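You operate a simulated robot arm through the tools that you are given. There is no shell and no other tool.

You are at the controls of a simulated robot arm. One attempt, no reset.

Task
Put things in order on the bench marked twelve. At the end: the green wiper is on the white box (marked "FILTERS"); the white sealed bottle stands where the green wiper stood; the grey silencer stands where the white sealed bottle stood; the brown filter stands where the grey silencer stood; whatever was shut is shut again. Leave all else as you found it, and nothing knocked over.

It is judged by the outcome, as a careful person would: the job done as asked, and still so three seconds after it is handed in. It fails if anything else is knocked over, pushed out of place, dropped, spilled or broken.

Robot
A 6-joint arm with a two-finger gripper, fixed in place. Base frame: the origin is at the foot of the arm, x ahead of it, y to its left, z up; the work surface is at about z = 0.75. Units: m, degrees, N and s.
With the tool pointing down near the work surface it reaches from about 0.32 to 0.68 m from the base axis. Its first joint turns from -66.0 to 66.0 degrees. Payload 2.45 kg.
The tool frame sits at the grasp point between the pads (the TCP): z along the fingers, y along the line on which they close. The tips reach 0.03 m beyond it. The gripper opens to 0.106 m. The gripper's body begins 0.079 m behind the TCP.
Orientation is that of the tool frame in the base frame, as a unit quaternion [w, x, y, z]. With the fingers straight down and closing along the base's y, the tool's x points along the base's -x, its y along +y and its z along -z.

Tools
- The arm moves only by the tool jog_arm. Its argument "rows" is text: rows parted by semicolons, each of 6 numbers parted by spaces: the shift along the tool's x, y, z in m, then the turn, a rotation vector about the tool's x, y, z in degrees. In form: tx ty tz ax ay az; .... A call has 1 to 20 rows; each row is the pose to reach, as a shift and turn from the pose commanded when the call began, along the tool's axes at that moment. "hand" is the closure in counts, from 0 (fully open) to 255 (shut), set as the call begins (left out, the last holds). Each row takes 0.2 s and may step no farther than 0.05 m and 8.6 degrees from the row before; otherwise, or with a gripper value out of range, the whole call is refused. Where a pose cannot be reached the arm comes as near as it can. A force on the tool above 40 N (or 10 N above the force at the start of the call, whichever is more), or a blocked arm, ends the call early, and 0.2 s more pass. Each finger travels about 0.153 m/s and halts on what it meets, pressing with about 28 N; the grip force reading is that of the motor and also rises with nothing between the fingers. The clock runs only during rows and for 0.2 s after the last one: add rows that repeat a pose to give the fingers time. It gives the time, the measured TCP pose, the force on the tool (base axes), the opening and the grip force at its end, in the units of the frame above (readings bear some noise), with the torque about the TCP (base axes, N m) and any sound that the robot's microphone picked up.
- Cameras (640 x 400 px; columns grow to the right, rows downward): "scene" is fixed at [0.0618, 0.4481, 1.3562]; the picture's right is [-0.40, -0.92, 0.00], its down [-0.77, 0.34, -0.54] and it looks along [0.49, -0.21, -0.84] (base axes); focal length 329 px, centre (320, 200). "wrist" rides on the gripper at [0.076, -0.002, -0.106] in the tool frame; the picture's right is [0.02, 1.00, 0.00], its down [-0.78, 0.02, -0.62] and it looks along [-0.62, 0.01, 0.78] (tool axes); focal length 247 px, centre (320, 200). There is no depth. A picture from a camera that has moved, and an enlarged one, comes with that camera's place and axes in the base frame and with its lens. The place of the scene camera against the robot may be out by one fixed shift of up to 0.025 m in any direction.
- grab_frame(camera): a new picture of that camera. It takes no simulated time.
- inspect(camera, box): a new picture of the part [left, top, right, bottom] of that camera's present view, enlarged. It takes no simulated time.
- hand_in(): hands the job in; it is judged then, once.

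Nothing tells you positions but the pictures and the camera data. Unless the task says otherwise, let go and move clear before handing in.

The tools are called after "Emit:" by a JSON object that holds its "api" and its "payload". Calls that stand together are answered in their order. jog_arm: Moves the arm, as the interface text tells. Its arguments: {"type":"object","properties":{"rows":{"type":"string"},"hand":{"type":"number"}},"required":["rows"]} The other tools are called the same way: grab_frame (camera) takes a picture; inspect (camera, box) takes an enlarged picture of a part of a camera's view; hand_in () hands the job in.

At the start:

```text
time_s: 0.0
eef_pos: [0.3001, 0.2595, 1.0092]
tcp_rot: [0.001, 0.001, 1.0, 0.001]
wrist_force: [-0.1, 0.3, -0.3]
ft_torque: [-0.02, -0.01, 0.04]
grip_width: 0.106
grasp_force: 0.1
```

scene: 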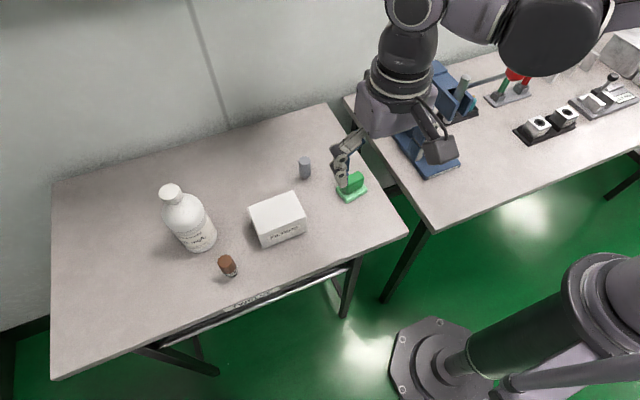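
wrist: 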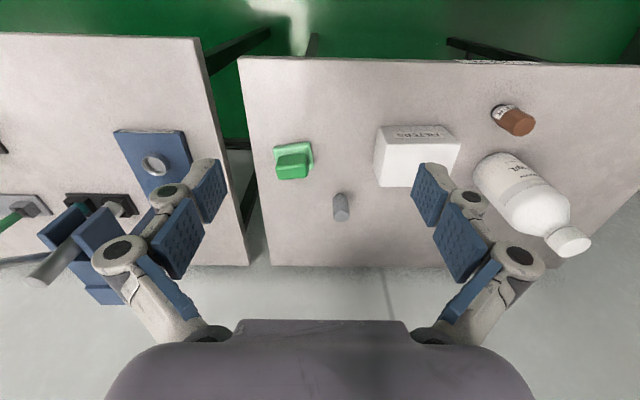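

I see a bench with the white bottle, a white box marked FILTERS, a brown filter, a grey silencer and a green wiper. I'll look closer at each before moving anything.

Emit:
{"api": "inspect", "payload": {"camera": "scene", "box": [140, 120, 400, 300]}}

Emit:
{"api": "inspect", "payload": {"camera": "wrist", "box": [240, 50, 640, 280]}}

Emit:
{"api": "inspect", "payload": {"camera": "scene", "box": [180, 250, 380, 350]}}

```text
2.22 times, centred on (270, 210) of scene
camera zoom: at [0.0618, 0.4481, 1.3562], right [-0.4, -0.92, 0.0], down [-0.77, 0.34, -0.54], along [0.49, -0.21, -0.84], focal length 731 px, centre (431, 178)
```

zoom: 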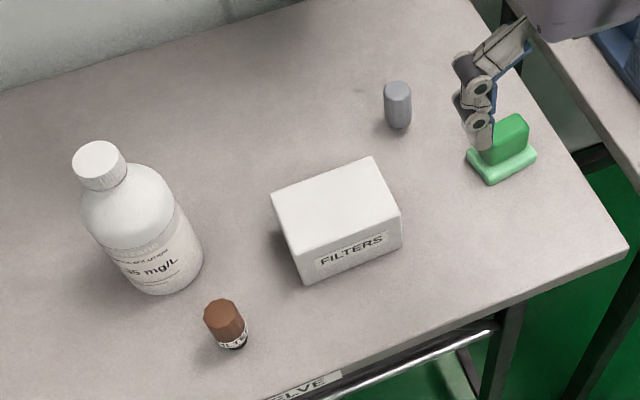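

```text
1.60 times, centred on (440, 165) of wrist
camera zoom: at [0.2237, 0.2586, 1.1159], right [-0.02, 1.0, 0.0], down [0.78, 0.02, 0.62], along [0.62, 0.01, -0.78], focal length 395 px, centre (128, 256)
```

zoom: 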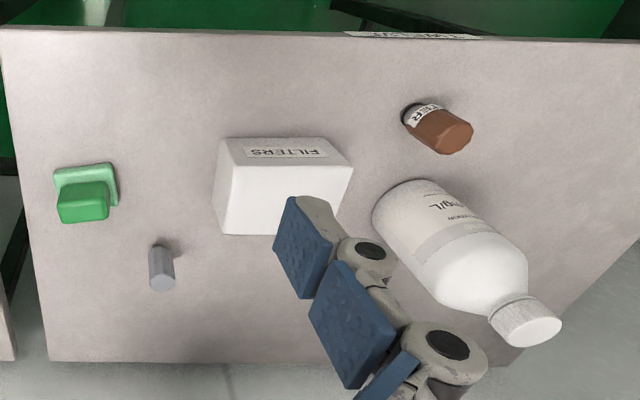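

```text
3.20 times, centred on (280, 300) of scene
camera zoom: at [0.0618, 0.4481, 1.3562], right [-0.4, -0.92, 0.0], down [-0.77, 0.34, -0.54], along [0.49, -0.21, -0.84], focal length 1052 px, centre (448, -120)
```

zoom: 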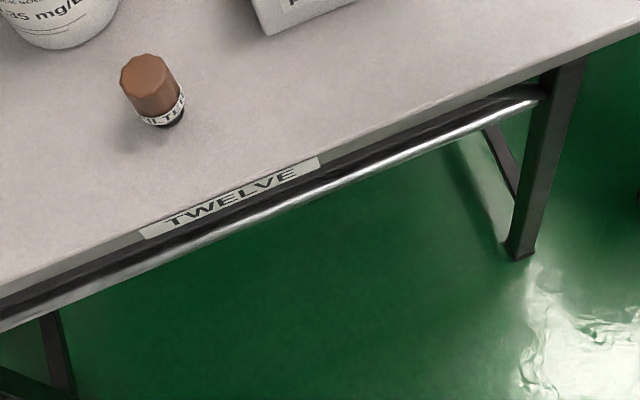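

The items are all upright on the bench. The next step is measuring each one with tight zooms from both cameras before I move.

Emit:
{"api": "inspect", "payload": {"camera": "wrist", "box": [260, 130, 360, 230]}}

Emit:
{"api": "inspect", "payload": {"camera": "wrist", "box": [460, 90, 600, 270]}}

Emit:
{"api": "inspect", "payload": {"camera": "wrist", "box": [360, 110, 480, 200]}}

Emit:
{"api": "inspect", "payload": {"camera": "scene", "box": [320, 150, 380, 210]}}

Emit:
{"api": "inspect", "payload": {"camera": "scene", "box": [150, 170, 250, 290]}}

Emit:
{"api": "inspect", "payload": {"camera": "scene", "box": [240, 180, 320, 250]}}

```text
4.00 times, centred on (310, 180) of wrist
camera zoom: at [0.2237, 0.2586, 1.1159], right [-0.02, 1.0, 0.0], down [0.78, 0.02, 0.62], along [0.62, 0.01, -0.78], focal length 988 px, centre (360, 280)
```

zoom: 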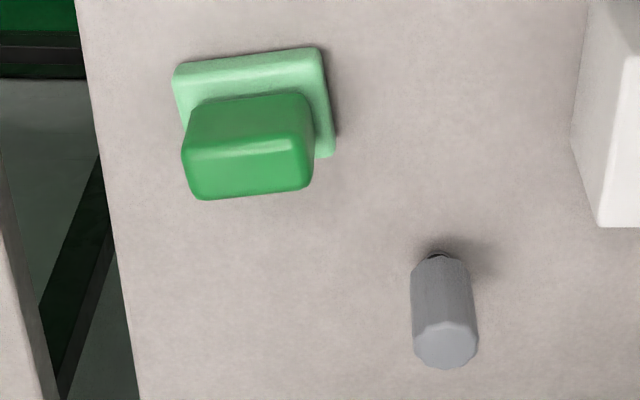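

```text
2.22 times, centred on (530, 180) of wrist
camera zoom: at [0.2237, 0.2586, 1.1159], right [-0.02, 1.0, 0.0], down [0.78, 0.02, 0.62], along [0.62, 0.01, -0.78], focal length 549 px, centre (-147, 244)
```

zoom: 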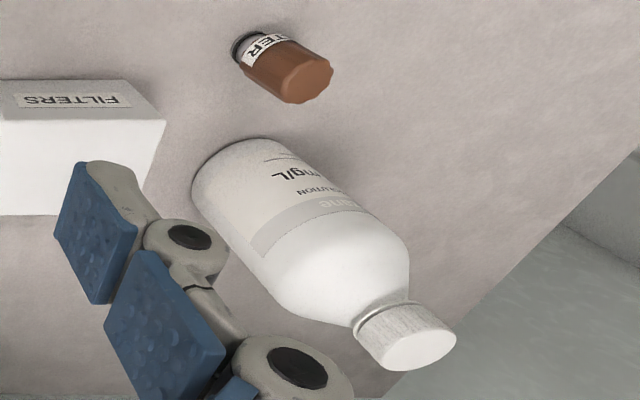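

```text
4.44 times, centred on (420, 155) of wrist
camera zoom: at [0.2237, 0.2586, 1.1159], right [-0.02, 1.0, 0.0], down [0.78, 0.02, 0.62], along [0.62, 0.01, -0.78], focal length 1098 px, centre (-124, 400)
```

zoom: 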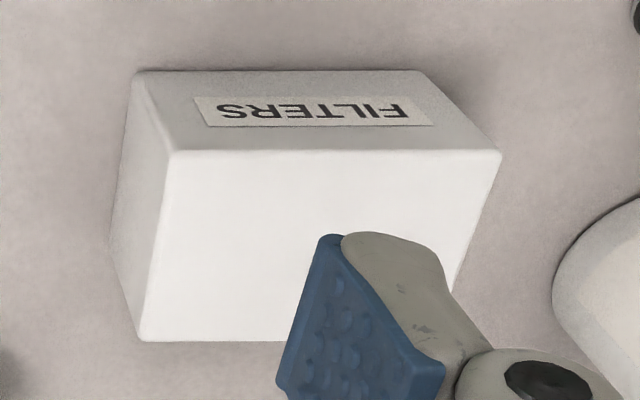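

```text
6.67 times, centred on (350, 180) of scene
camera zoom: at [0.0618, 0.4481, 1.3562], right [-0.4, -0.92, 0.0], down [-0.77, 0.34, -0.54], along [0.49, -0.21, -0.84], focal length 2192 px, centre (120, 333)
```

zoom: 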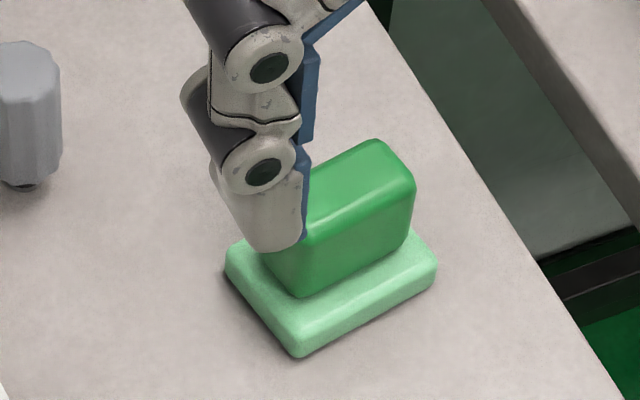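

```text
3.33 times, centred on (200, 230) of scene
camera zoom: at [0.0618, 0.4481, 1.3562], right [-0.4, -0.92, 0.0], down [-0.77, 0.34, -0.54], along [0.49, -0.21, -0.84], focal length 1096 px, centre (720, 100)
```

zoom: 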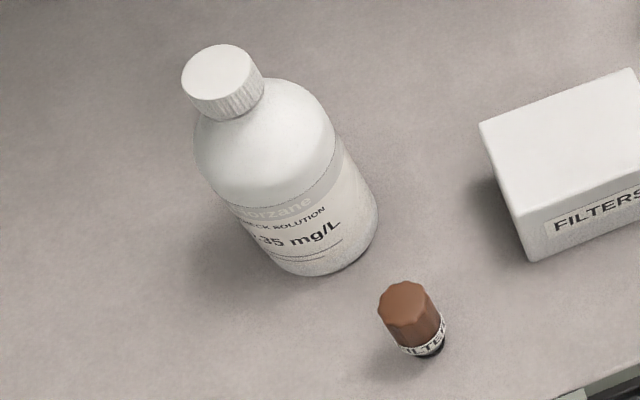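

```text
5.71 times, centred on (280, 215) of scene
camera zoom: at [0.0618, 0.4481, 1.3562], right [-0.4, -0.92, 0.0], down [-0.77, 0.34, -0.54], along [0.49, -0.21, -0.84], focal length 1879 px, centre (549, 114)
```

zoom: 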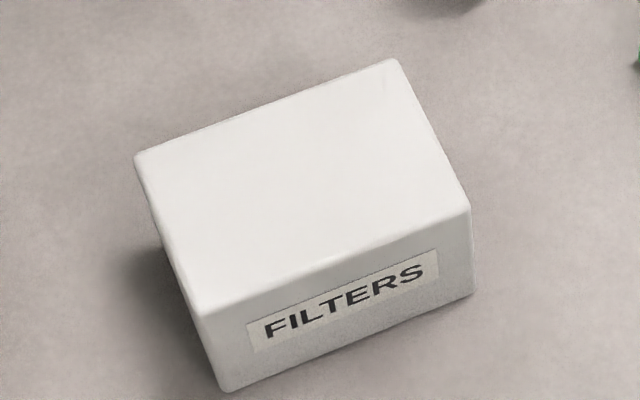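

All five items are located to within a few millimetres: the wiper is near (0.42, 0.22), the box near (0.403, 0.399), the bottle near (0.443, 0.566), the silencer near (0.508, 0.305) and the filter near (0.34, 0.526). Before touching anything, I'll hover above the wiper for a closer look.

Emit:
{"api": "jog_arm", "payload": {"rows": "-0.025 -0.008 0.022 0 0 -1.7; -0.049 -0.016 0.044 0 0 -3.4; -0.073 -0.024 0.066 0 0 -5.1; -0.098 -0.032 0.088 0 0 -6.8; -0.122 -0.0405 0.109 0 0 -8.5; -0.122 -0.0405 0.109 0 0 -8.5", "hand": 0}}

Emit:
{"api": "grab_frame", "payload": {"camera": "wrist"}}

Emit:
{"api": "grab_frame", "payload": {"camera": "scene"}}

```text
time_s: 1.4
eef_pos: [0.4211, 0.2218, 0.8976]
tcp_rot: [0.0, -0.074, 0.997, 0.0]
wrist_force: [-0.6, 0.2, 0.5]
ft_torque: [-0.01, 0.0, -0.04]
grip_width: 0.1058
grasp_force: 0.0
```

```text
taken
camera wrist: at [0.3465, 0.2082, 1.0051], right [-0.17, 0.99, 0.0], down [0.77, 0.13, 0.62], along [0.61, 0.11, -0.78], focal length 247 px, centre (320, 200)
```

wrist: 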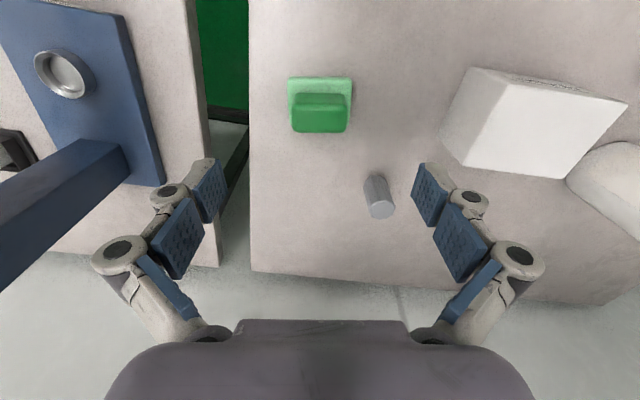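

```text
taken
```

scene: 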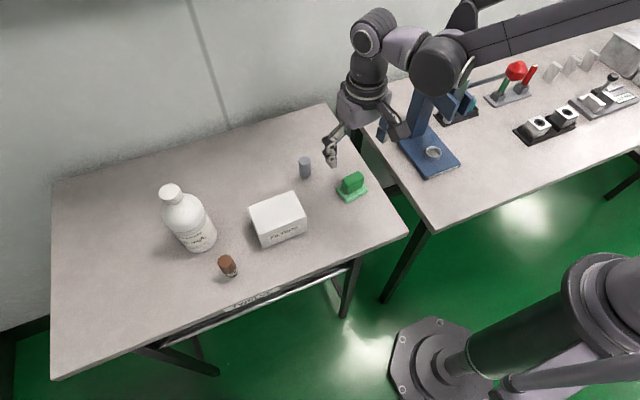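

The arm is hovering near the wiper and the pose tracks well. Next, zoom in to refine the wiper, silencer and box.

Emit:
{"api": "inspect", "payload": {"camera": "wrist", "box": [270, 60, 370, 150]}}

Emit:
{"api": "inspect", "payload": {"camera": "wrist", "box": [340, 150, 420, 230]}}

Emit:
{"api": "inspect", "payload": {"camera": "wrist", "box": [430, 50, 640, 190]}}

Emit:
{"api": "inspect", "payload": {"camera": "scene", "box": [280, 130, 400, 220]}}

```text
4.44 times, centred on (320, 105) of wrist
camera zoom: at [0.3465, 0.2082, 1.0051], right [-0.17, 0.99, 0.0], down [0.77, 0.13, 0.62], along [0.61, 0.11, -0.78], focal length 1098 px, centre (320, 622)
```

zoom: 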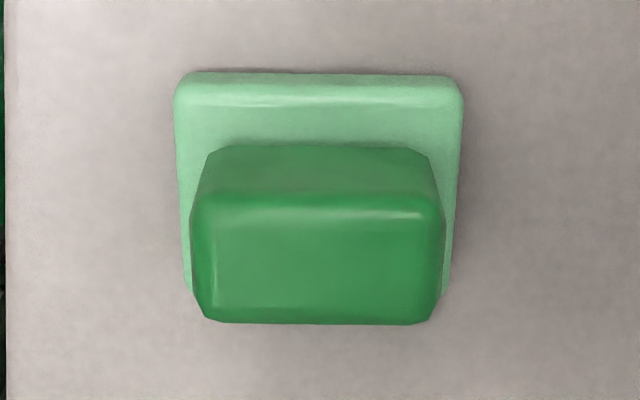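

```text
5.00 times, centred on (380, 190) of wrist
camera zoom: at [0.3465, 0.2082, 1.0051], right [-0.17, 0.99, 0.0], down [0.77, 0.13, 0.62], along [0.61, 0.11, -0.78], focal length 1235 px, centre (20, 250)
```

zoom: 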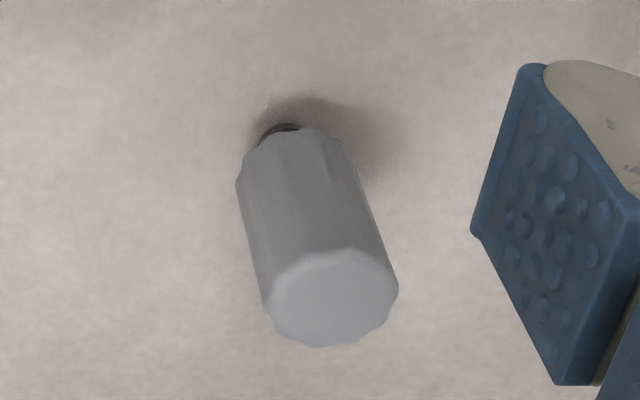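

```text
2.86 times, centred on (535, 120) of wrist
camera zoom: at [0.3465, 0.2082, 1.0051], right [-0.17, 0.99, 0.0], down [0.77, 0.13, 0.62], along [0.61, 0.11, -0.78], focal length 706 px, centre (-294, 429)
```

zoom: 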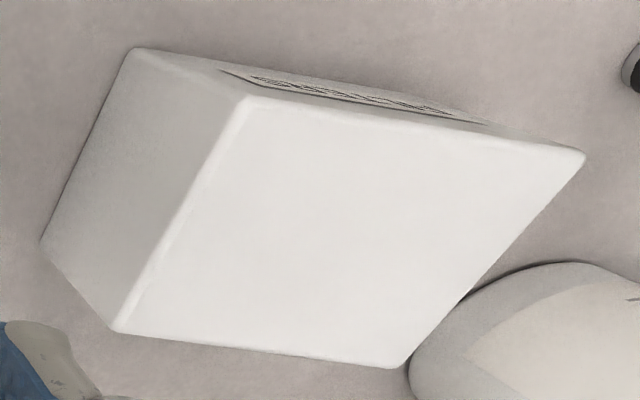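

```text
4.44 times, centred on (340, 175) of scene
camera zoom: at [0.0619, 0.4481, 1.3562], right [-0.4, -0.92, 0.0], down [-0.77, 0.34, -0.54], along [0.49, -0.21, -0.84], focal length 1462 px, centre (231, 311)
```

zoom: 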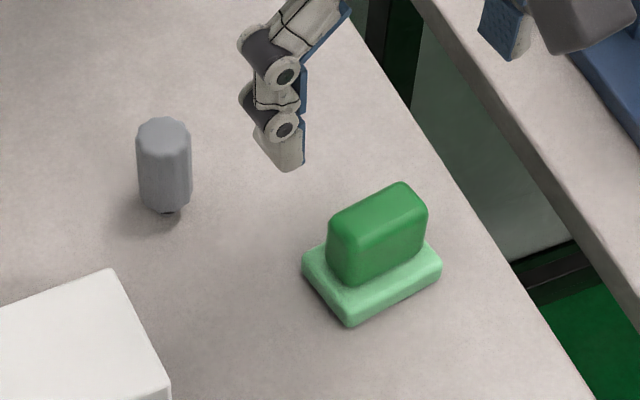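

The open fingers are centred on the wiper handle (about 1 mm off), with its top near z = 0.80. Going straight down to the handle, then I'll check before closing.

Emit:
{"api": "jog_arm", "payload": {"rows": "0 0 0.025 0 0 0; 0 0 0.05 0 0 0; 0 -0.001 0.075 0 0 0; 0 -0.001 0.09 0 0 0; 0 -0.001 0.099 0 0 0; 0 -0.001 0.099 0 0 0"}}

Emit:
{"api": "grab_frame", "payload": {"camera": "wrist"}}

Emit:
{"api": "inspect", "payload": {"camera": "scene", "box": [280, 130, 400, 220]}}

```text
time_s: 2.8
eef_pos: [0.4195, 0.2177, 0.8012]
tcp_rot: [0.001, -0.074, 0.997, 0.0]
wrist_force: [-1.0, 0.4, 1.0]
ft_torque: [0.02, 0.04, 0.0]
grip_width: 0.1063
grasp_force: 0.1
```

```text
taken
camera wrist: at [0.3462, 0.2056, 0.9077], right [-0.17, 0.99, 0.0], down [0.77, 0.13, 0.62], along [0.61, 0.11, -0.78], focal length 247 px, centre (320, 200)
```

wrist: 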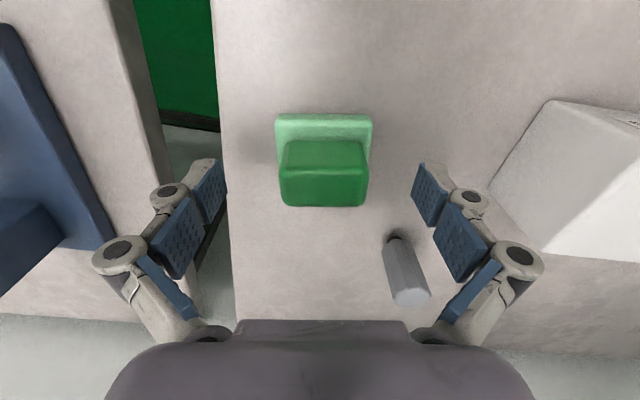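

```text
4.44 times, centred on (340, 175) of scene
camera zoom: at [0.0618, 0.4481, 1.3562], right [-0.4, -0.92, 0.0], down [-0.77, 0.34, -0.54], along [0.49, -0.21, -0.84], focal length 1462 px, centre (231, 311)
```

zoom: 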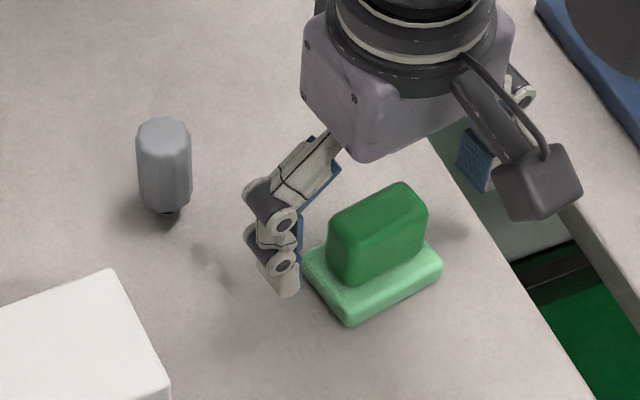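

The wiper handle sits between the pads, clear of everything else. Closing on it now.

Emit:
{"api": "jog_arm", "payload": {"rows": "0 0.0012 0 0 0 0; 0 0.0012 0 0 0 0; 0 0.0012 0 0 0 0; 0 0.0012 0 0 0 0", "hand": 255}}

Emit:
{"api": "grab_frame", "payload": {"camera": "wrist"}}

Emit:
{"api": "inspect", "payload": {"camera": "scene", "box": [280, 130, 400, 220]}}

```text
time_s: 3.8
eef_pos: [0.4203, 0.2193, 0.8025]
tcp_rot: [0.0, -0.074, 0.997, 0.001]
wrist_force: [-0.6, 5.3, 16.0]
ft_torque: [0.24, 0.04, 0.03]
grip_width: 0.0472
grasp_force: 28.0
```

```text
taken
camera wrist: at [0.346, 0.2075, 0.9083], right [-0.17, 0.99, 0.0], down [0.77, 0.13, 0.62], along [0.61, 0.11, -0.78], focal length 247 px, centre (320, 200)
```

wrist: 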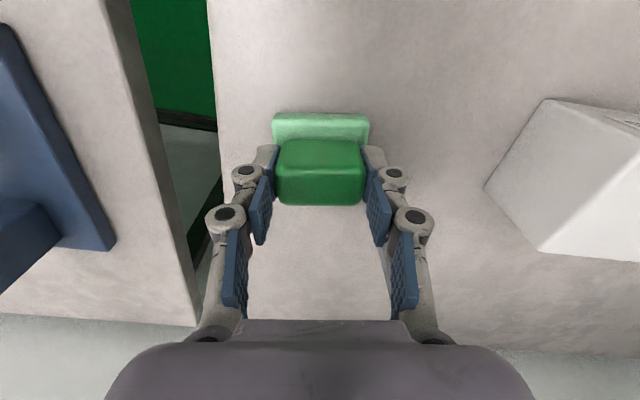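

```text
4.44 times, centred on (340, 175) of scene
camera zoom: at [0.0616, 0.4481, 1.3562], right [-0.4, -0.92, 0.0], down [-0.77, 0.34, -0.54], along [0.49, -0.21, -0.84], focal length 1462 px, centre (231, 311)
```

zoom: 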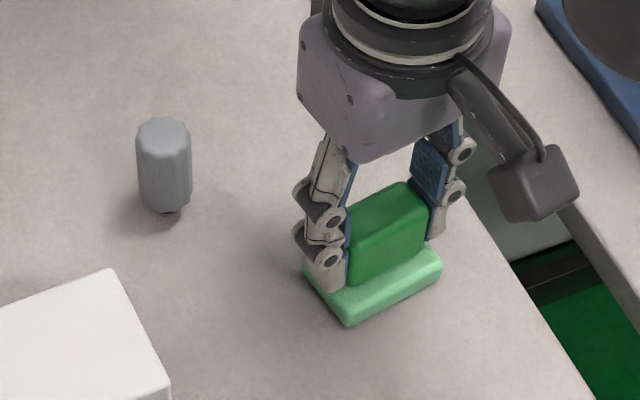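

The wiper is gripped at 47 mm, and its original centre was about (0.4205, 0.219). Lifting it clear of the box height, with a small first lift to check the hold.

Emit:
{"api": "jog_arm", "payload": {"rows": "0 0 -0.01 0 0 0; 0 0 -0.03 0 0 0; 0 0 -0.055 0 0 0; 0 0 -0.08 0 0 0; 0 0 -0.11 0 0 0; 0 0 -0.11 0 0 0", "hand": 255}}

Emit:
{"api": "grab_frame", "payload": {"camera": "wrist"}}

Emit:
{"api": "grab_frame", "payload": {"camera": "scene"}}

```text
time_s: 5.2
eef_pos: [0.4206, 0.2195, 0.9098]
tcp_rot: [0.001, -0.075, 0.997, 0.0]
wrist_force: [1.1, -0.1, -0.1]
ft_torque: [0.0, 0.0, 0.0]
grip_width: 0.047
grasp_force: 28.5
```

```text
taken
camera wrist: at [0.3462, 0.2078, 1.0166], right [-0.17, 0.99, 0.0], down [0.77, 0.13, 0.62], along [0.61, 0.11, -0.78], focal length 247 px, centre (320, 200)
```

wrist: 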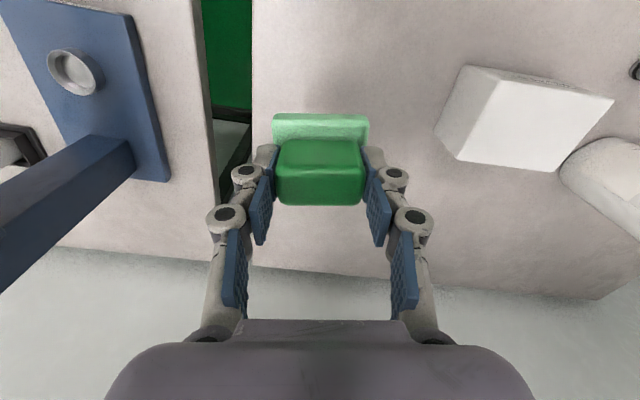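

```text
taken
```

scene: 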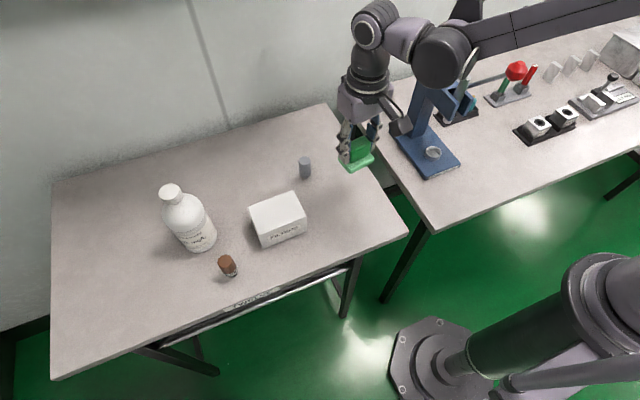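

The wiper is held firmly. Moving it over the box and turning 7° to line up with the box edges.

Emit:
{"api": "jog_arm", "payload": {"rows": "-0.0012 0.0258 0 0 0 1; -0.0025 0.0516 0 0 0 2; -0.0038 0.0774 0 0 0 3; -0.005 0.1032 0 0 0 4; -0.0063 0.129 0 0 0 5; -0.0075 0.155 0 0 0 6; -0.0088 0.1807 0 0 0 7; -0.0088 0.1807 0 0 0 7", "hand": 255}}

Emit:
{"api": "grab_frame", "payload": {"camera": "wrist"}}

Emit:
{"api": "inspect", "payload": {"camera": "scene", "box": [220, 150, 340, 270]}}

```text
time_s: 7.0
eef_pos: [0.4033, 0.3984, 0.9124]
tcp_rot: [0.001, -0.012, 1.0, -0.001]
wrist_force: [-0.1, 0.1, -0.6]
ft_torque: [-0.02, 0.01, 0.0]
grip_width: 0.0469
grasp_force: 28.3
```

```text
taken
camera wrist: at [0.3274, 0.396, 1.0193], right [-0.05, 1.0, 0.0], down [0.78, 0.04, 0.62], along [0.62, 0.03, -0.78], focal length 247 px, centre (320, 200)
```

wrist: 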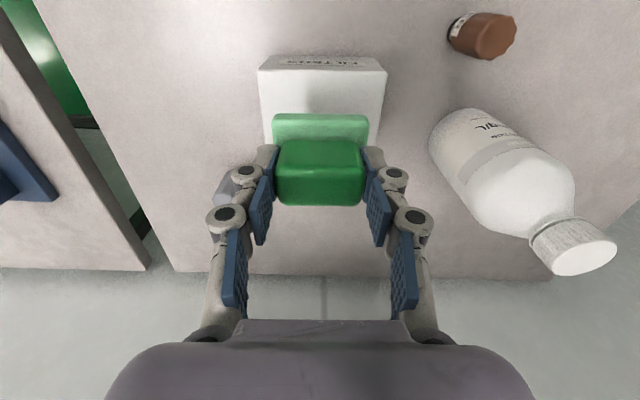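

```text
3.33 times, centred on (280, 210) of scene
camera zoom: at [0.0618, 0.4482, 1.3562], right [-0.4, -0.92, 0.0], down [-0.77, 0.34, -0.54], along [0.49, -0.21, -0.84], focal length 1096 px, centre (453, 167)
```

zoom: 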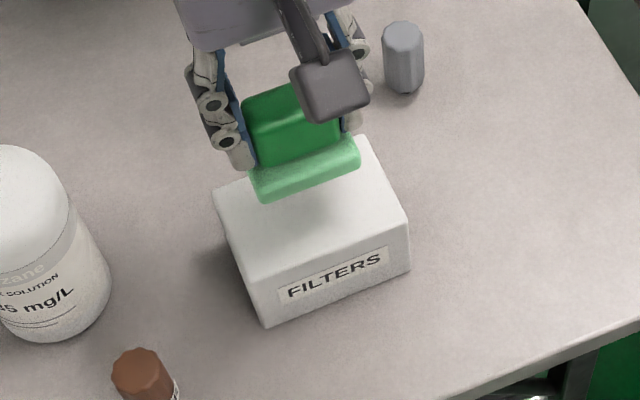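

The wiper is centred over the box and aligned. Lowering to just above the lid height now, then gently in small steps.

Emit:
{"api": "jog_arm", "payload": {"rows": "0 0 0.015 0 0 0; 0 0 0.03 0 0 0; 0 0 0.04 0 0 0; 0 0 0.045 0 0 0; 0 0 0.047 0 0 0; 0 0 0.047 0 0 0", "hand": 255}}

Emit:
{"api": "inspect", "payload": {"camera": "scene", "box": [220, 150, 340, 270]}}

Emit:
{"api": "grab_frame", "payload": {"camera": "wrist"}}

```text
time_s: 8.4
eef_pos: [0.4027, 0.3994, 0.8664]
tcp_rot: [0.001, -0.013, 1.0, 0.001]
wrist_force: [0.0, 0.2, 25.6]
ft_torque: [0.04, 0.05, 0.01]
grip_width: 0.0471
grasp_force: 28.0
```

```text
3.33 times, centred on (280, 210) of scene
camera zoom: at [0.0615, 0.4478, 1.3563], right [-0.4, -0.92, 0.0], down [-0.77, 0.34, -0.54], along [0.49, -0.21, -0.84], focal length 1096 px, centre (453, 167)
```

zoom: 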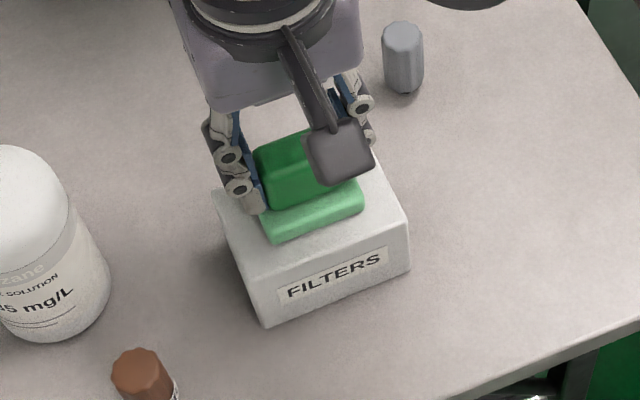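

```text
taken
camera wrist: at [0.3281, 0.3964, 0.9726], right [-0.05, 1.0, 0.0], down [0.78, 0.04, 0.62], along [0.62, 0.03, -0.78], focal length 247 px, centre (320, 200)
```

wrist: 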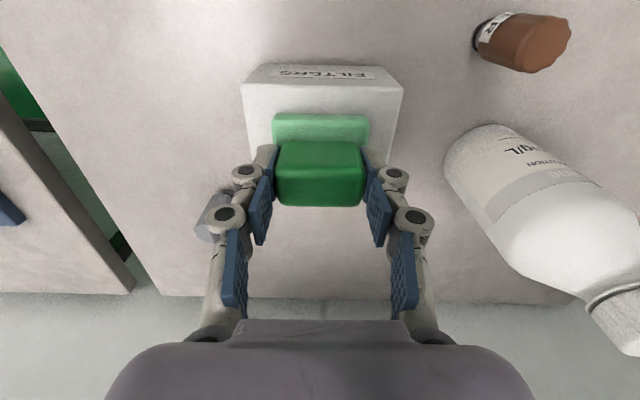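

The wiper is resting on the box with about 25 N of contact. I'll ease off slightly, then open the fingers.

Emit:
{"api": "jog_arm", "payload": {"rows": "0 0 -0.001 0 0 0; 0 0 -0.002 0 0 0; 0 0 -0.002 0 0 0", "hand": 255}}

Emit:
{"api": "jog_arm", "payload": {"rows": "0 0 0 0 0 0; 0 0 0 0 0 0; 0 0 0 0 0 0; 0 0 0 0 0 0", "hand": 60}}

Emit:
{"api": "inspect", "payload": {"camera": "scene", "box": [220, 150, 340, 270]}}

Emit:
{"api": "grab_frame", "payload": {"camera": "wrist"}}

```text
time_s: 9.2
eef_pos: [0.4042, 0.398, 0.8665]
tcp_rot: [0.0, -0.012, 1.0, 0.0]
wrist_force: [0.0, -0.3, -1.2]
ft_torque: [0.01, 0.01, -0.01]
grip_width: 0.0466
grasp_force: 27.7
```

```text
time_s: 10.2
eef_pos: [0.4036, 0.3992, 0.8672]
tcp_rot: [0.001, -0.012, 1.0, 0.0]
wrist_force: [0.0, 0.0, -0.3]
ft_torque: [0.03, -0.02, -0.01]
grip_width: 0.0808
grasp_force: 0.1
```

```text
3.33 times, centred on (280, 210) of scene
camera zoom: at [0.0618, 0.4481, 1.3562], right [-0.4, -0.92, 0.0], down [-0.77, 0.34, -0.54], along [0.49, -0.21, -0.84], focal length 1096 px, centre (453, 167)
```

zoom: 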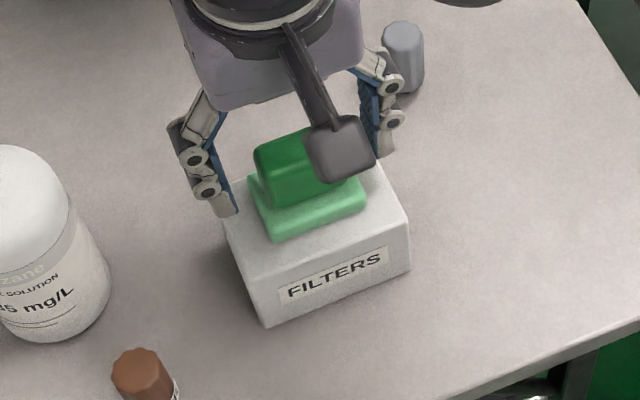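

```text
taken
camera wrist: at [0.3285, 0.396, 0.9736], right [-0.05, 1.0, 0.0], down [0.78, 0.04, 0.62], along [0.62, 0.03, -0.78], focal length 247 px, centre (320, 200)
```

wrist: 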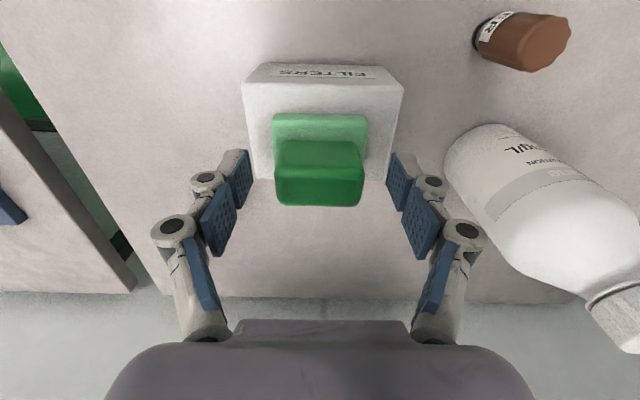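

The wiper sits squarely on the box and the fingers are clear of it. Rising straight up next, then swinging round to look at the bottle.

Emit:
{"api": "jog_arm", "payload": {"rows": "0 0 -0.03 0 0 0; 0 0 -0.07 0 0 0; 0 0 -0.11 0 0 0; 0 0 -0.15 0 0 0; 0 0 -0.185 0 0 0", "hand": 0}}

Emit:
{"api": "jog_arm", "payload": {"rows": "0.016 0 0 0 0 -8.4; 0.033 0 0 0 0 -16.8; 0.049 -0.001 0 0 0 -25.2; 0.065 -0.001 0 0 0 -33.6; 0.081 -0.002 0 0 0 -42; 0.0977 -0.0026 0 0 0 -50.4; 0.0977 -0.0026 0 0 0 -50.4", "hand": 0}}

Emit:
{"api": "grab_frame", "payload": {"camera": "wrist"}}

Emit:
{"api": "grab_frame", "payload": {"camera": "scene"}}

```text
time_s: 11.4
eef_pos: [0.4042, 0.3995, 1.0522]
tcp_rot: [0.001, -0.013, 1.0, 0.0]
wrist_force: [-0.4, 0.2, 0.5]
ft_torque: [0.01, 0.03, -0.04]
grip_width: 0.1057
grasp_force: 0.1
```

```text
time_s: 13.0
eef_pos: [0.3043, 0.3934, 1.0521]
tcp_rot: [0.001, -0.438, 0.899, 0.0]
wrist_force: [0.0, 0.0, 0.6]
ft_torque: [-0.01, -0.04, 0.02]
grip_width: 0.1061
grasp_force: 0.0
```

```text
taken
camera wrist: at [0.2595, 0.3334, 1.159], right [-0.8, 0.6, 0.0], down [0.47, 0.63, 0.62], along [0.37, 0.5, -0.78], focal length 247 px, centre (320, 200)
```

wrist: 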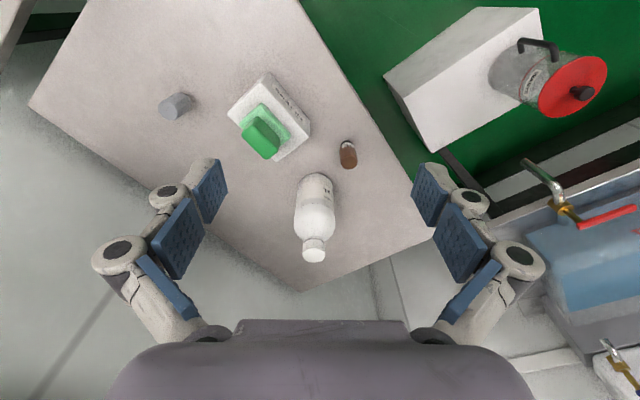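

```text
taken
```

scene: 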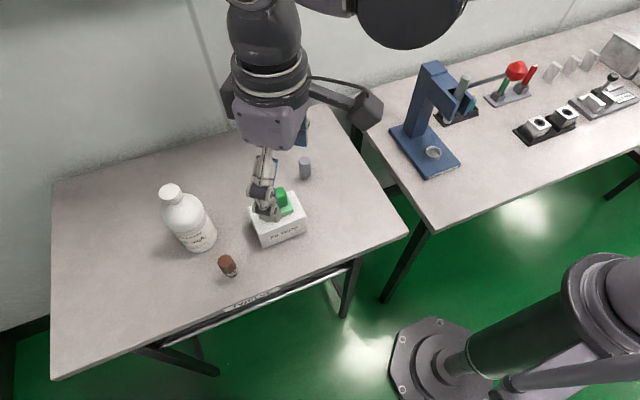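

The bottle is now straight ahead of the camera. I'll zoom in for accurate position, diameter and height.

Emit:
{"api": "inspect", "payload": {"camera": "wrist", "box": [270, 160, 370, 270]}}

Emit:
{"api": "inspect", "payload": {"camera": "wrist", "box": [140, 60, 380, 200]}}

Emit:
{"api": "inspect", "payload": {"camera": "wrist", "box": [320, 120, 380, 180]}}

```text
3.64 times, centred on (320, 215) of wrist
camera zoom: at [0.2595, 0.3334, 1.159], right [-0.8, 0.6, 0.0], down [0.47, 0.63, 0.62], along [0.37, 0.5, -0.78], focal length 898 px, centre (320, 146)
```

zoom: 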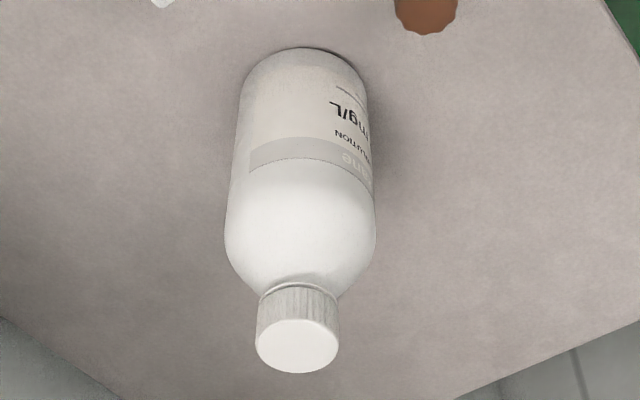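

```text
2.67 times, centred on (260, 130) of wrist
camera zoom: at [0.2595, 0.3334, 1.159], right [-0.8, 0.6, 0.0], down [0.47, 0.63, 0.62], along [0.37, 0.5, -0.78], focal length 659 px, centre (480, 387)
```

zoom: 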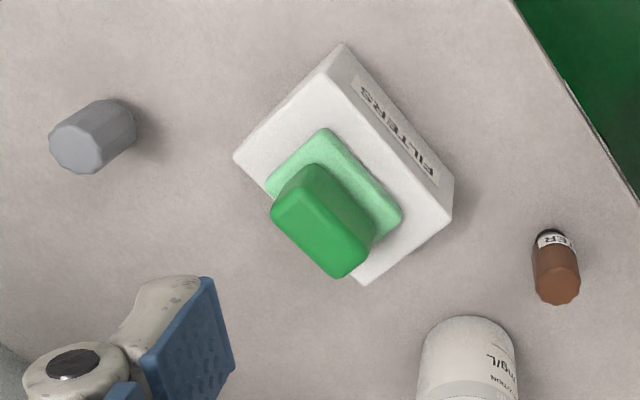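

```text
6.67 times, centred on (350, 150) of wrist
camera zoom: at [0.2595, 0.3334, 1.159], right [-0.8, 0.6, 0.0], down [0.47, 0.63, 0.62], along [0.37, 0.5, -0.78], focal length 1646 px, centre (120, 533)
```

zoom: 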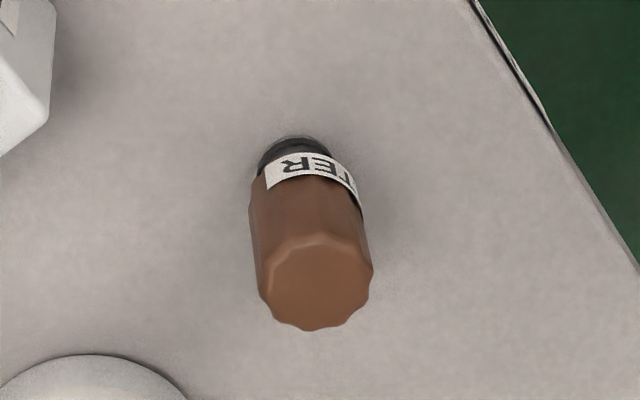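

The bottle is about 70 mm in diameter, with its cap top at z ≈ 0.92 and its centre at (0.443, 0.562), roughly 0.716 m out. That is past the straight-down reach, so I'll come over it with the tool tilted about 20° outward, staying above the cap for now.

Emit:
{"api": "jog_arm", "payload": {"rows": "-0.027 -0.0007 0.005 0 -2.5 0; -0.054 -0.0014 0.01 0 -5 0; -0.081 -0.0021 0.015 0 -7.5 0; -0.108 -0.0028 0.02 0 -10 0; -0.135 -0.0035 0.025 0 -12.5 0; -0.162 -0.0042 0.03 0 -15 0; -0.19 -0.005 0.035 0 -17.5 0; -0.2174 -0.0057 0.04 0 -20 0; -0.2174 -0.0057 0.04 0 -20 0", "hand": 0}}

Emit:
{"api": "grab_frame", "payload": {"camera": "wrist"}}

Emit:
{"api": "grab_frame", "payload": {"camera": "scene"}}

```text
time_s: 15.0
eef_pos: [0.4449, 0.5608, 1.0123]
tcp_rot: [0.157, -0.431, 0.885, 0.076]
wrist_force: [0.1, -0.5, 0.4]
ft_torque: [0.05, -0.01, 0.0]
grip_width: 0.1061
grasp_force: 0.0
```

```text
taken
camera wrist: at [0.3797, 0.4756, 1.0857], right [-0.8, 0.6, -0.01], down [0.31, 0.42, 0.85], along [0.52, 0.68, -0.52], focal length 247 px, centre (320, 200)
```

wrist: 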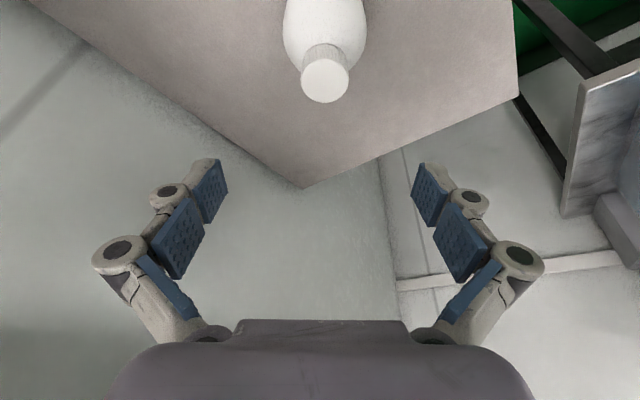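

```text
taken
```

scene: 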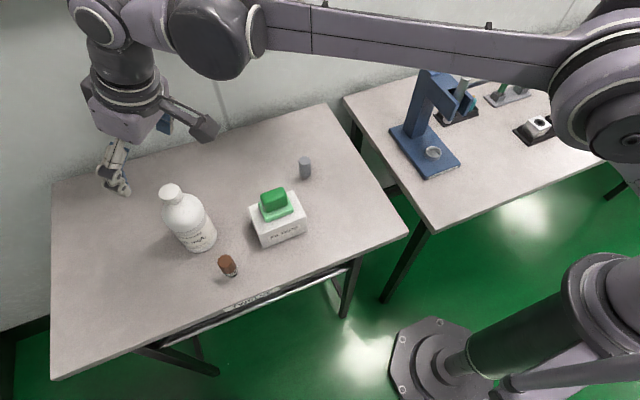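

The pose was reached at this tilt. Zooming on the cap to check the alignment before I descend.

Emit:
{"api": "inspect", "payload": {"camera": "wrist", "box": [260, 0, 390, 120]}}

Emit:
{"api": "inspect", "payload": {"camera": "scene", "box": [60, 60, 260, 270]}}

```text
3.33 times, centred on (325, 60) of wrist
camera zoom: at [0.3797, 0.4756, 1.0857], right [-0.8, 0.6, -0.01], down [0.31, 0.42, 0.85], along [0.52, 0.68, -0.52], focal length 823 px, centre (303, 667)
```

zoom: 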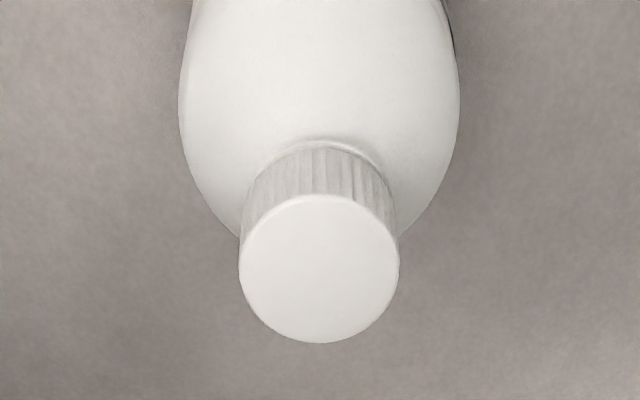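

```text
1.90 times, centred on (160, 165) of scene
camera zoom: at [0.0618, 0.4481, 1.3562], right [-0.4, -0.92, 0.0], down [-0.77, 0.34, -0.54], along [0.49, -0.21, -0.84], focal length 626 px, centre (625, 267)
```

zoom: 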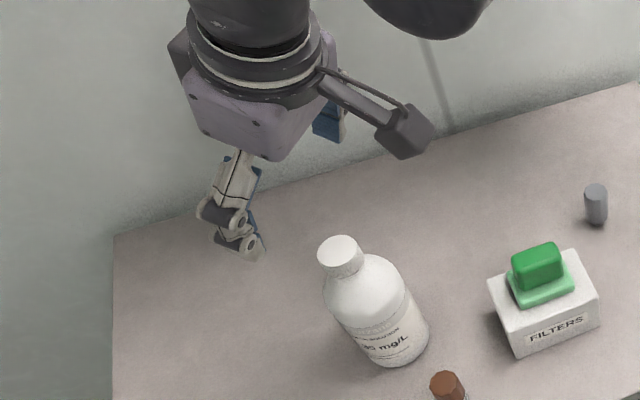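

The cap and fingers are aligned to about 1.5 mm. Descending vertically with the fingers straddling the bottle, pausing partway to check.

Emit:
{"api": "jog_arm", "payload": {"rows": "0.0075 0.0005 0.0197 0 0 0; 0.015 0.001 0.0395 0 0 0; 0.0222 0.0015 0.0592 0 0 0; 0.029 0.0015 0.077 0 0 0; 0.029 0.0015 0.077 0 0 0", "hand": 0}}

Emit:
{"api": "grab_frame", "payload": {"camera": "wrist"}}

Emit:
{"api": "inspect", "payload": {"camera": "scene", "box": [100, 100, 300, 290]}}

```text
time_s: 16.2
eef_pos: [0.4427, 0.5596, 0.9281]
tcp_rot: [0.157, -0.431, 0.886, 0.076]
wrist_force: [-0.3, 0.0, 0.4]
ft_torque: [-0.02, -0.01, 0.01]
grip_width: 0.1059
grasp_force: 0.1
```

```text
taken
camera wrist: at [0.3777, 0.4754, 1.0026], right [-0.8, 0.6, -0.01], down [0.31, 0.42, 0.85], along [0.52, 0.68, -0.52], focal length 247 px, centre (320, 200)
```

wrist: 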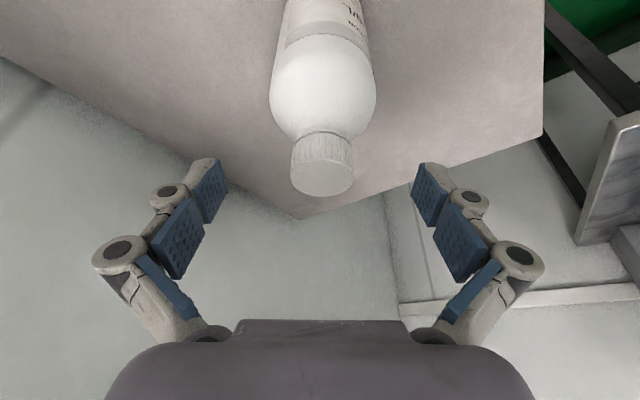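

```text
2.11 times, centred on (200, 195) of scene
camera zoom: at [0.0618, 0.4481, 1.3562], right [-0.4, -0.92, 0.0], down [-0.77, 0.34, -0.54], along [0.49, -0.21, -0.84], focal length 692 px, centre (573, 210)
```

zoom: 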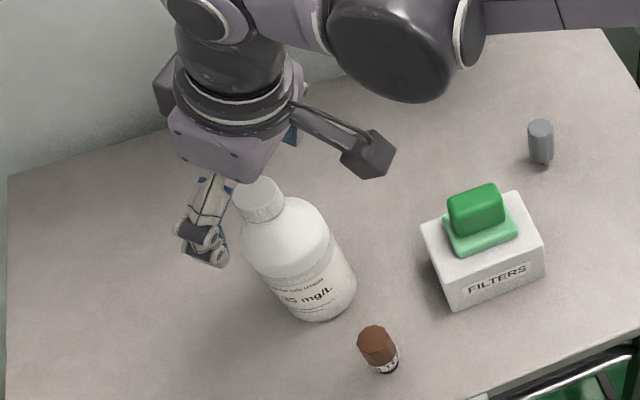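

The cap is centred between the fingers. Continuing down to the body-grip height (TCP z ≈ 0.855), which leaves about 1 cm between the cap and the palm.

Emit:
{"api": "jog_arm", "payload": {"rows": "0.0068 0 0.0188 0 0 0; 0.0137 0 0.0376 0 0 0; 0.0195 0 0.0535 0 0 0; 0.0235 0 0.0645 0 0 0; 0.0253 0 0.0695 0 0 0; 0.0253 0 0.0695 0 0 0", "hand": 0}}

Emit:
{"api": "grab_frame", "payload": {"camera": "wrist"}}

Emit:
{"api": "inspect", "payload": {"camera": "scene", "box": [100, 100, 300, 290]}}

```text
time_s: 17.6
eef_pos: [0.4428, 0.5632, 0.8551]
tcp_rot: [0.157, -0.43, 0.886, 0.076]
wrist_force: [-0.6, -0.4, 0.0]
ft_torque: [0.01, 0.0, -0.01]
grip_width: 0.1061
grasp_force: 0.0
```

```text
taken
camera wrist: at [0.3776, 0.4766, 0.929], right [-0.8, 0.6, -0.01], down [0.31, 0.42, 0.85], along [0.52, 0.68, -0.52], focal length 247 px, centre (320, 200)
```

wrist: 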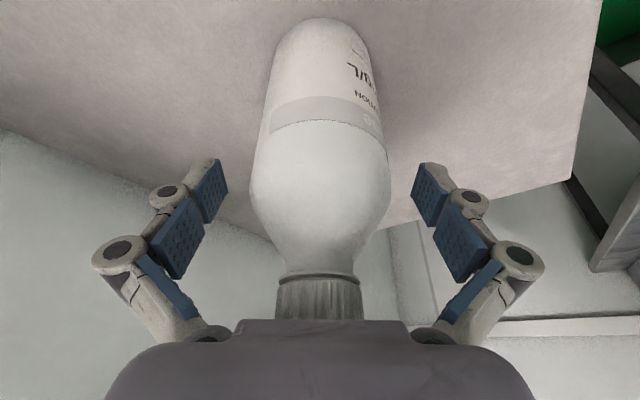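

```text
2.11 times, centred on (200, 195) of scene
camera zoom: at [0.0618, 0.4481, 1.3562], right [-0.4, -0.92, 0.0], down [-0.77, 0.34, -0.54], along [0.49, -0.21, -0.84], focal length 692 px, centre (573, 210)
```

zoom: 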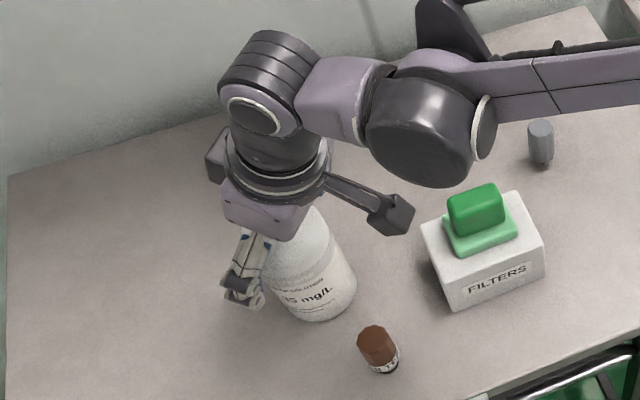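

The bottle body is centred between the pads. Closing on it.

Emit:
{"api": "jog_arm", "payload": {"rows": "0 0 0 0 0 0; 0 0 0 0 0 0; 0 0 0 0 0 0; 0 0 0 0 0 0", "hand": 255}}

Emit:
{"api": "grab_frame", "payload": {"camera": "wrist"}}

Emit:
{"api": "inspect", "payload": {"camera": "scene", "box": [100, 100, 300, 290]}}

```text
time_s: 18.6
eef_pos: [0.4419, 0.5626, 0.8558]
tcp_rot: [0.157, -0.431, 0.886, 0.076]
wrist_force: [-1.7, -0.7, 15.2]
ft_torque: [-0.09, 0.04, -0.04]
grip_width: 0.0682
grasp_force: 27.4
```

```text
taken
camera wrist: at [0.3775, 0.4766, 0.9298], right [-0.8, 0.6, -0.01], down [0.31, 0.42, 0.85], along [0.52, 0.68, -0.52], focal length 247 px, centre (320, 200)
```

wrist: 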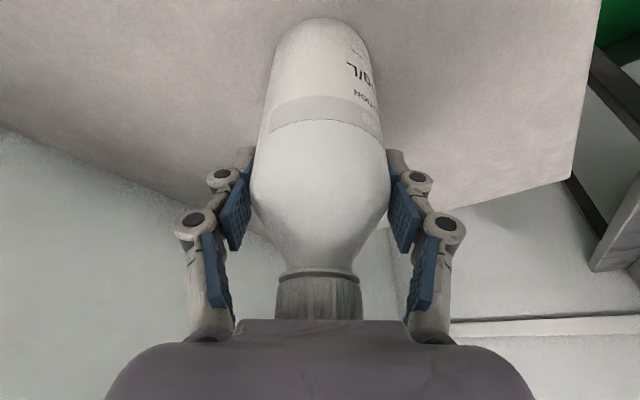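

```text
2.11 times, centred on (200, 195) of scene
camera zoom: at [0.0616, 0.4479, 1.3563], right [-0.4, -0.92, 0.0], down [-0.77, 0.34, -0.54], along [0.49, -0.21, -0.84], focal length 692 px, centre (573, 210)
```

zoom: 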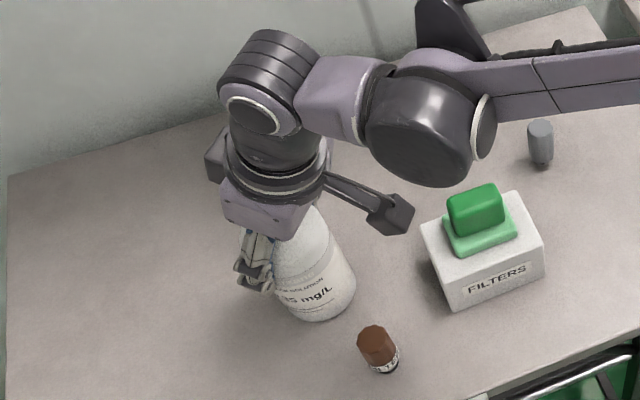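

The bottle is gripped at 68 mm. A small lift first to check the hold, then higher.

Emit:
{"api": "jog_arm", "payload": {"rows": "-0.0017 0 -0.0047 0 0 0; -0.0034 0 -0.0094 0 0 0; -0.0068 0 -0.0188 0 0 0; -0.0103 0 -0.0282 0 0 0; -0.0103 0 -0.0282 0 0 0", "hand": 255}}

Emit:
{"api": "grab_frame", "payload": {"camera": "wrist"}}

Emit:
{"api": "inspect", "payload": {"camera": "scene", "box": [100, 100, 300, 290]}}

```text
time_s: 19.8
eef_pos: [0.4434, 0.5619, 0.8847]
tcp_rot: [0.157, -0.431, 0.885, 0.076]
wrist_force: [0.5, 0.6, -3.8]
ft_torque: [0.04, 0.0, 0.0]
grip_width: 0.068
grasp_force: 27.7
```

```text
taken
camera wrist: at [0.3781, 0.4761, 0.9594], right [-0.8, 0.6, -0.01], down [0.31, 0.42, 0.85], along [0.52, 0.68, -0.52], focal length 247 px, centre (320, 200)
```

wrist: 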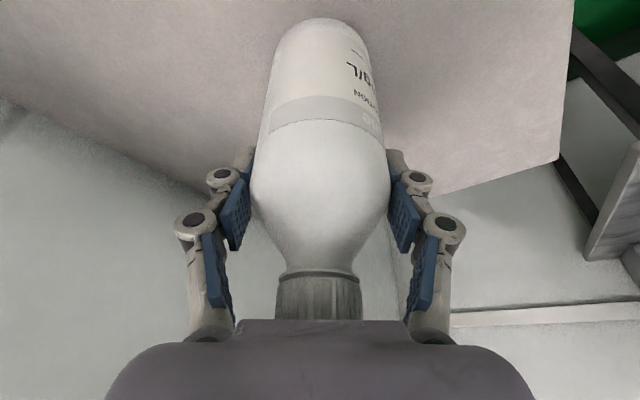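

```text
2.11 times, centred on (200, 195) of scene
camera zoom: at [0.0619, 0.4482, 1.3561], right [-0.4, -0.92, 0.0], down [-0.77, 0.34, -0.54], along [0.49, -0.21, -0.84], focal length 692 px, centre (573, 210)
```

zoom: 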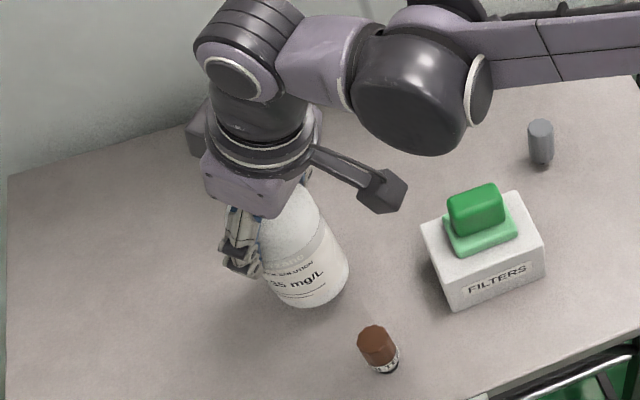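

The bottle hangs steady at about 0.4 kg. Raising it well clear of the wiper on the box, then carrying it across.

Emit:
{"api": "jog_arm", "payload": {"rows": "-0.0085 0 -0.0235 0 0 0; -0.017 0 -0.047 0 0 0; -0.0256 0 -0.0705 0 0 0; -0.0342 0 -0.094 0 0 0; -0.0427 0 -0.1175 0 0 0; -0.0496 0 -0.1363 0 0 0; -0.0496 0 -0.1363 0 0 0", "hand": 255}}

Emit:
{"api": "grab_frame", "payload": {"camera": "scene"}}

Emit:
{"api": "grab_frame", "payload": {"camera": "wrist"}}

```text
time_s: 21.4
eef_pos: [0.443, 0.5634, 1.0298]
tcp_rot: [0.157, -0.431, 0.886, 0.076]
wrist_force: [0.6, -0.6, -4.3]
ft_torque: [0.02, 0.03, -0.02]
grip_width: 0.0681
grasp_force: 27.9
```

```text
taken
```

scene: 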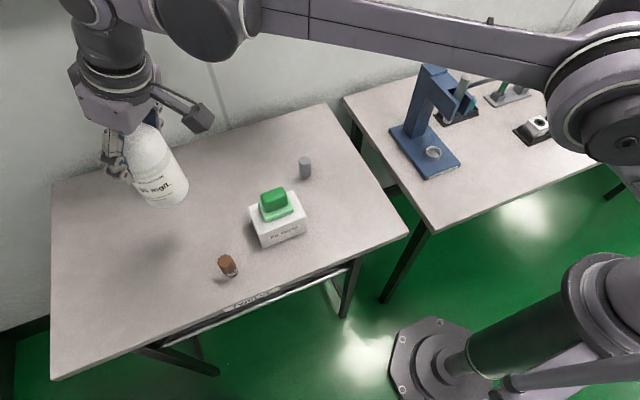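

```text
taken
camera wrist: at [0.379, 0.4775, 1.1037], right [-0.8, 0.6, -0.01], down [0.31, 0.42, 0.85], along [0.52, 0.68, -0.52], focal length 247 px, centre (320, 200)
```

wrist: 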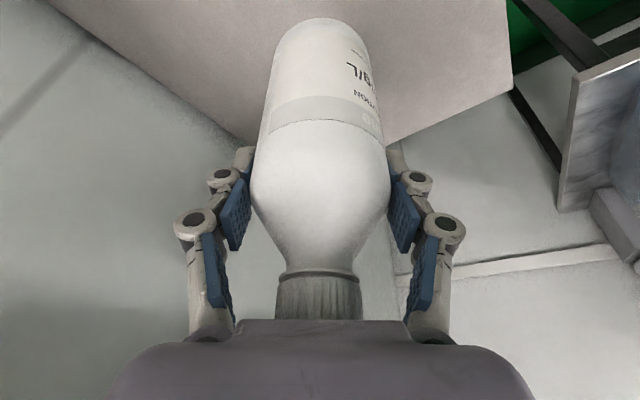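

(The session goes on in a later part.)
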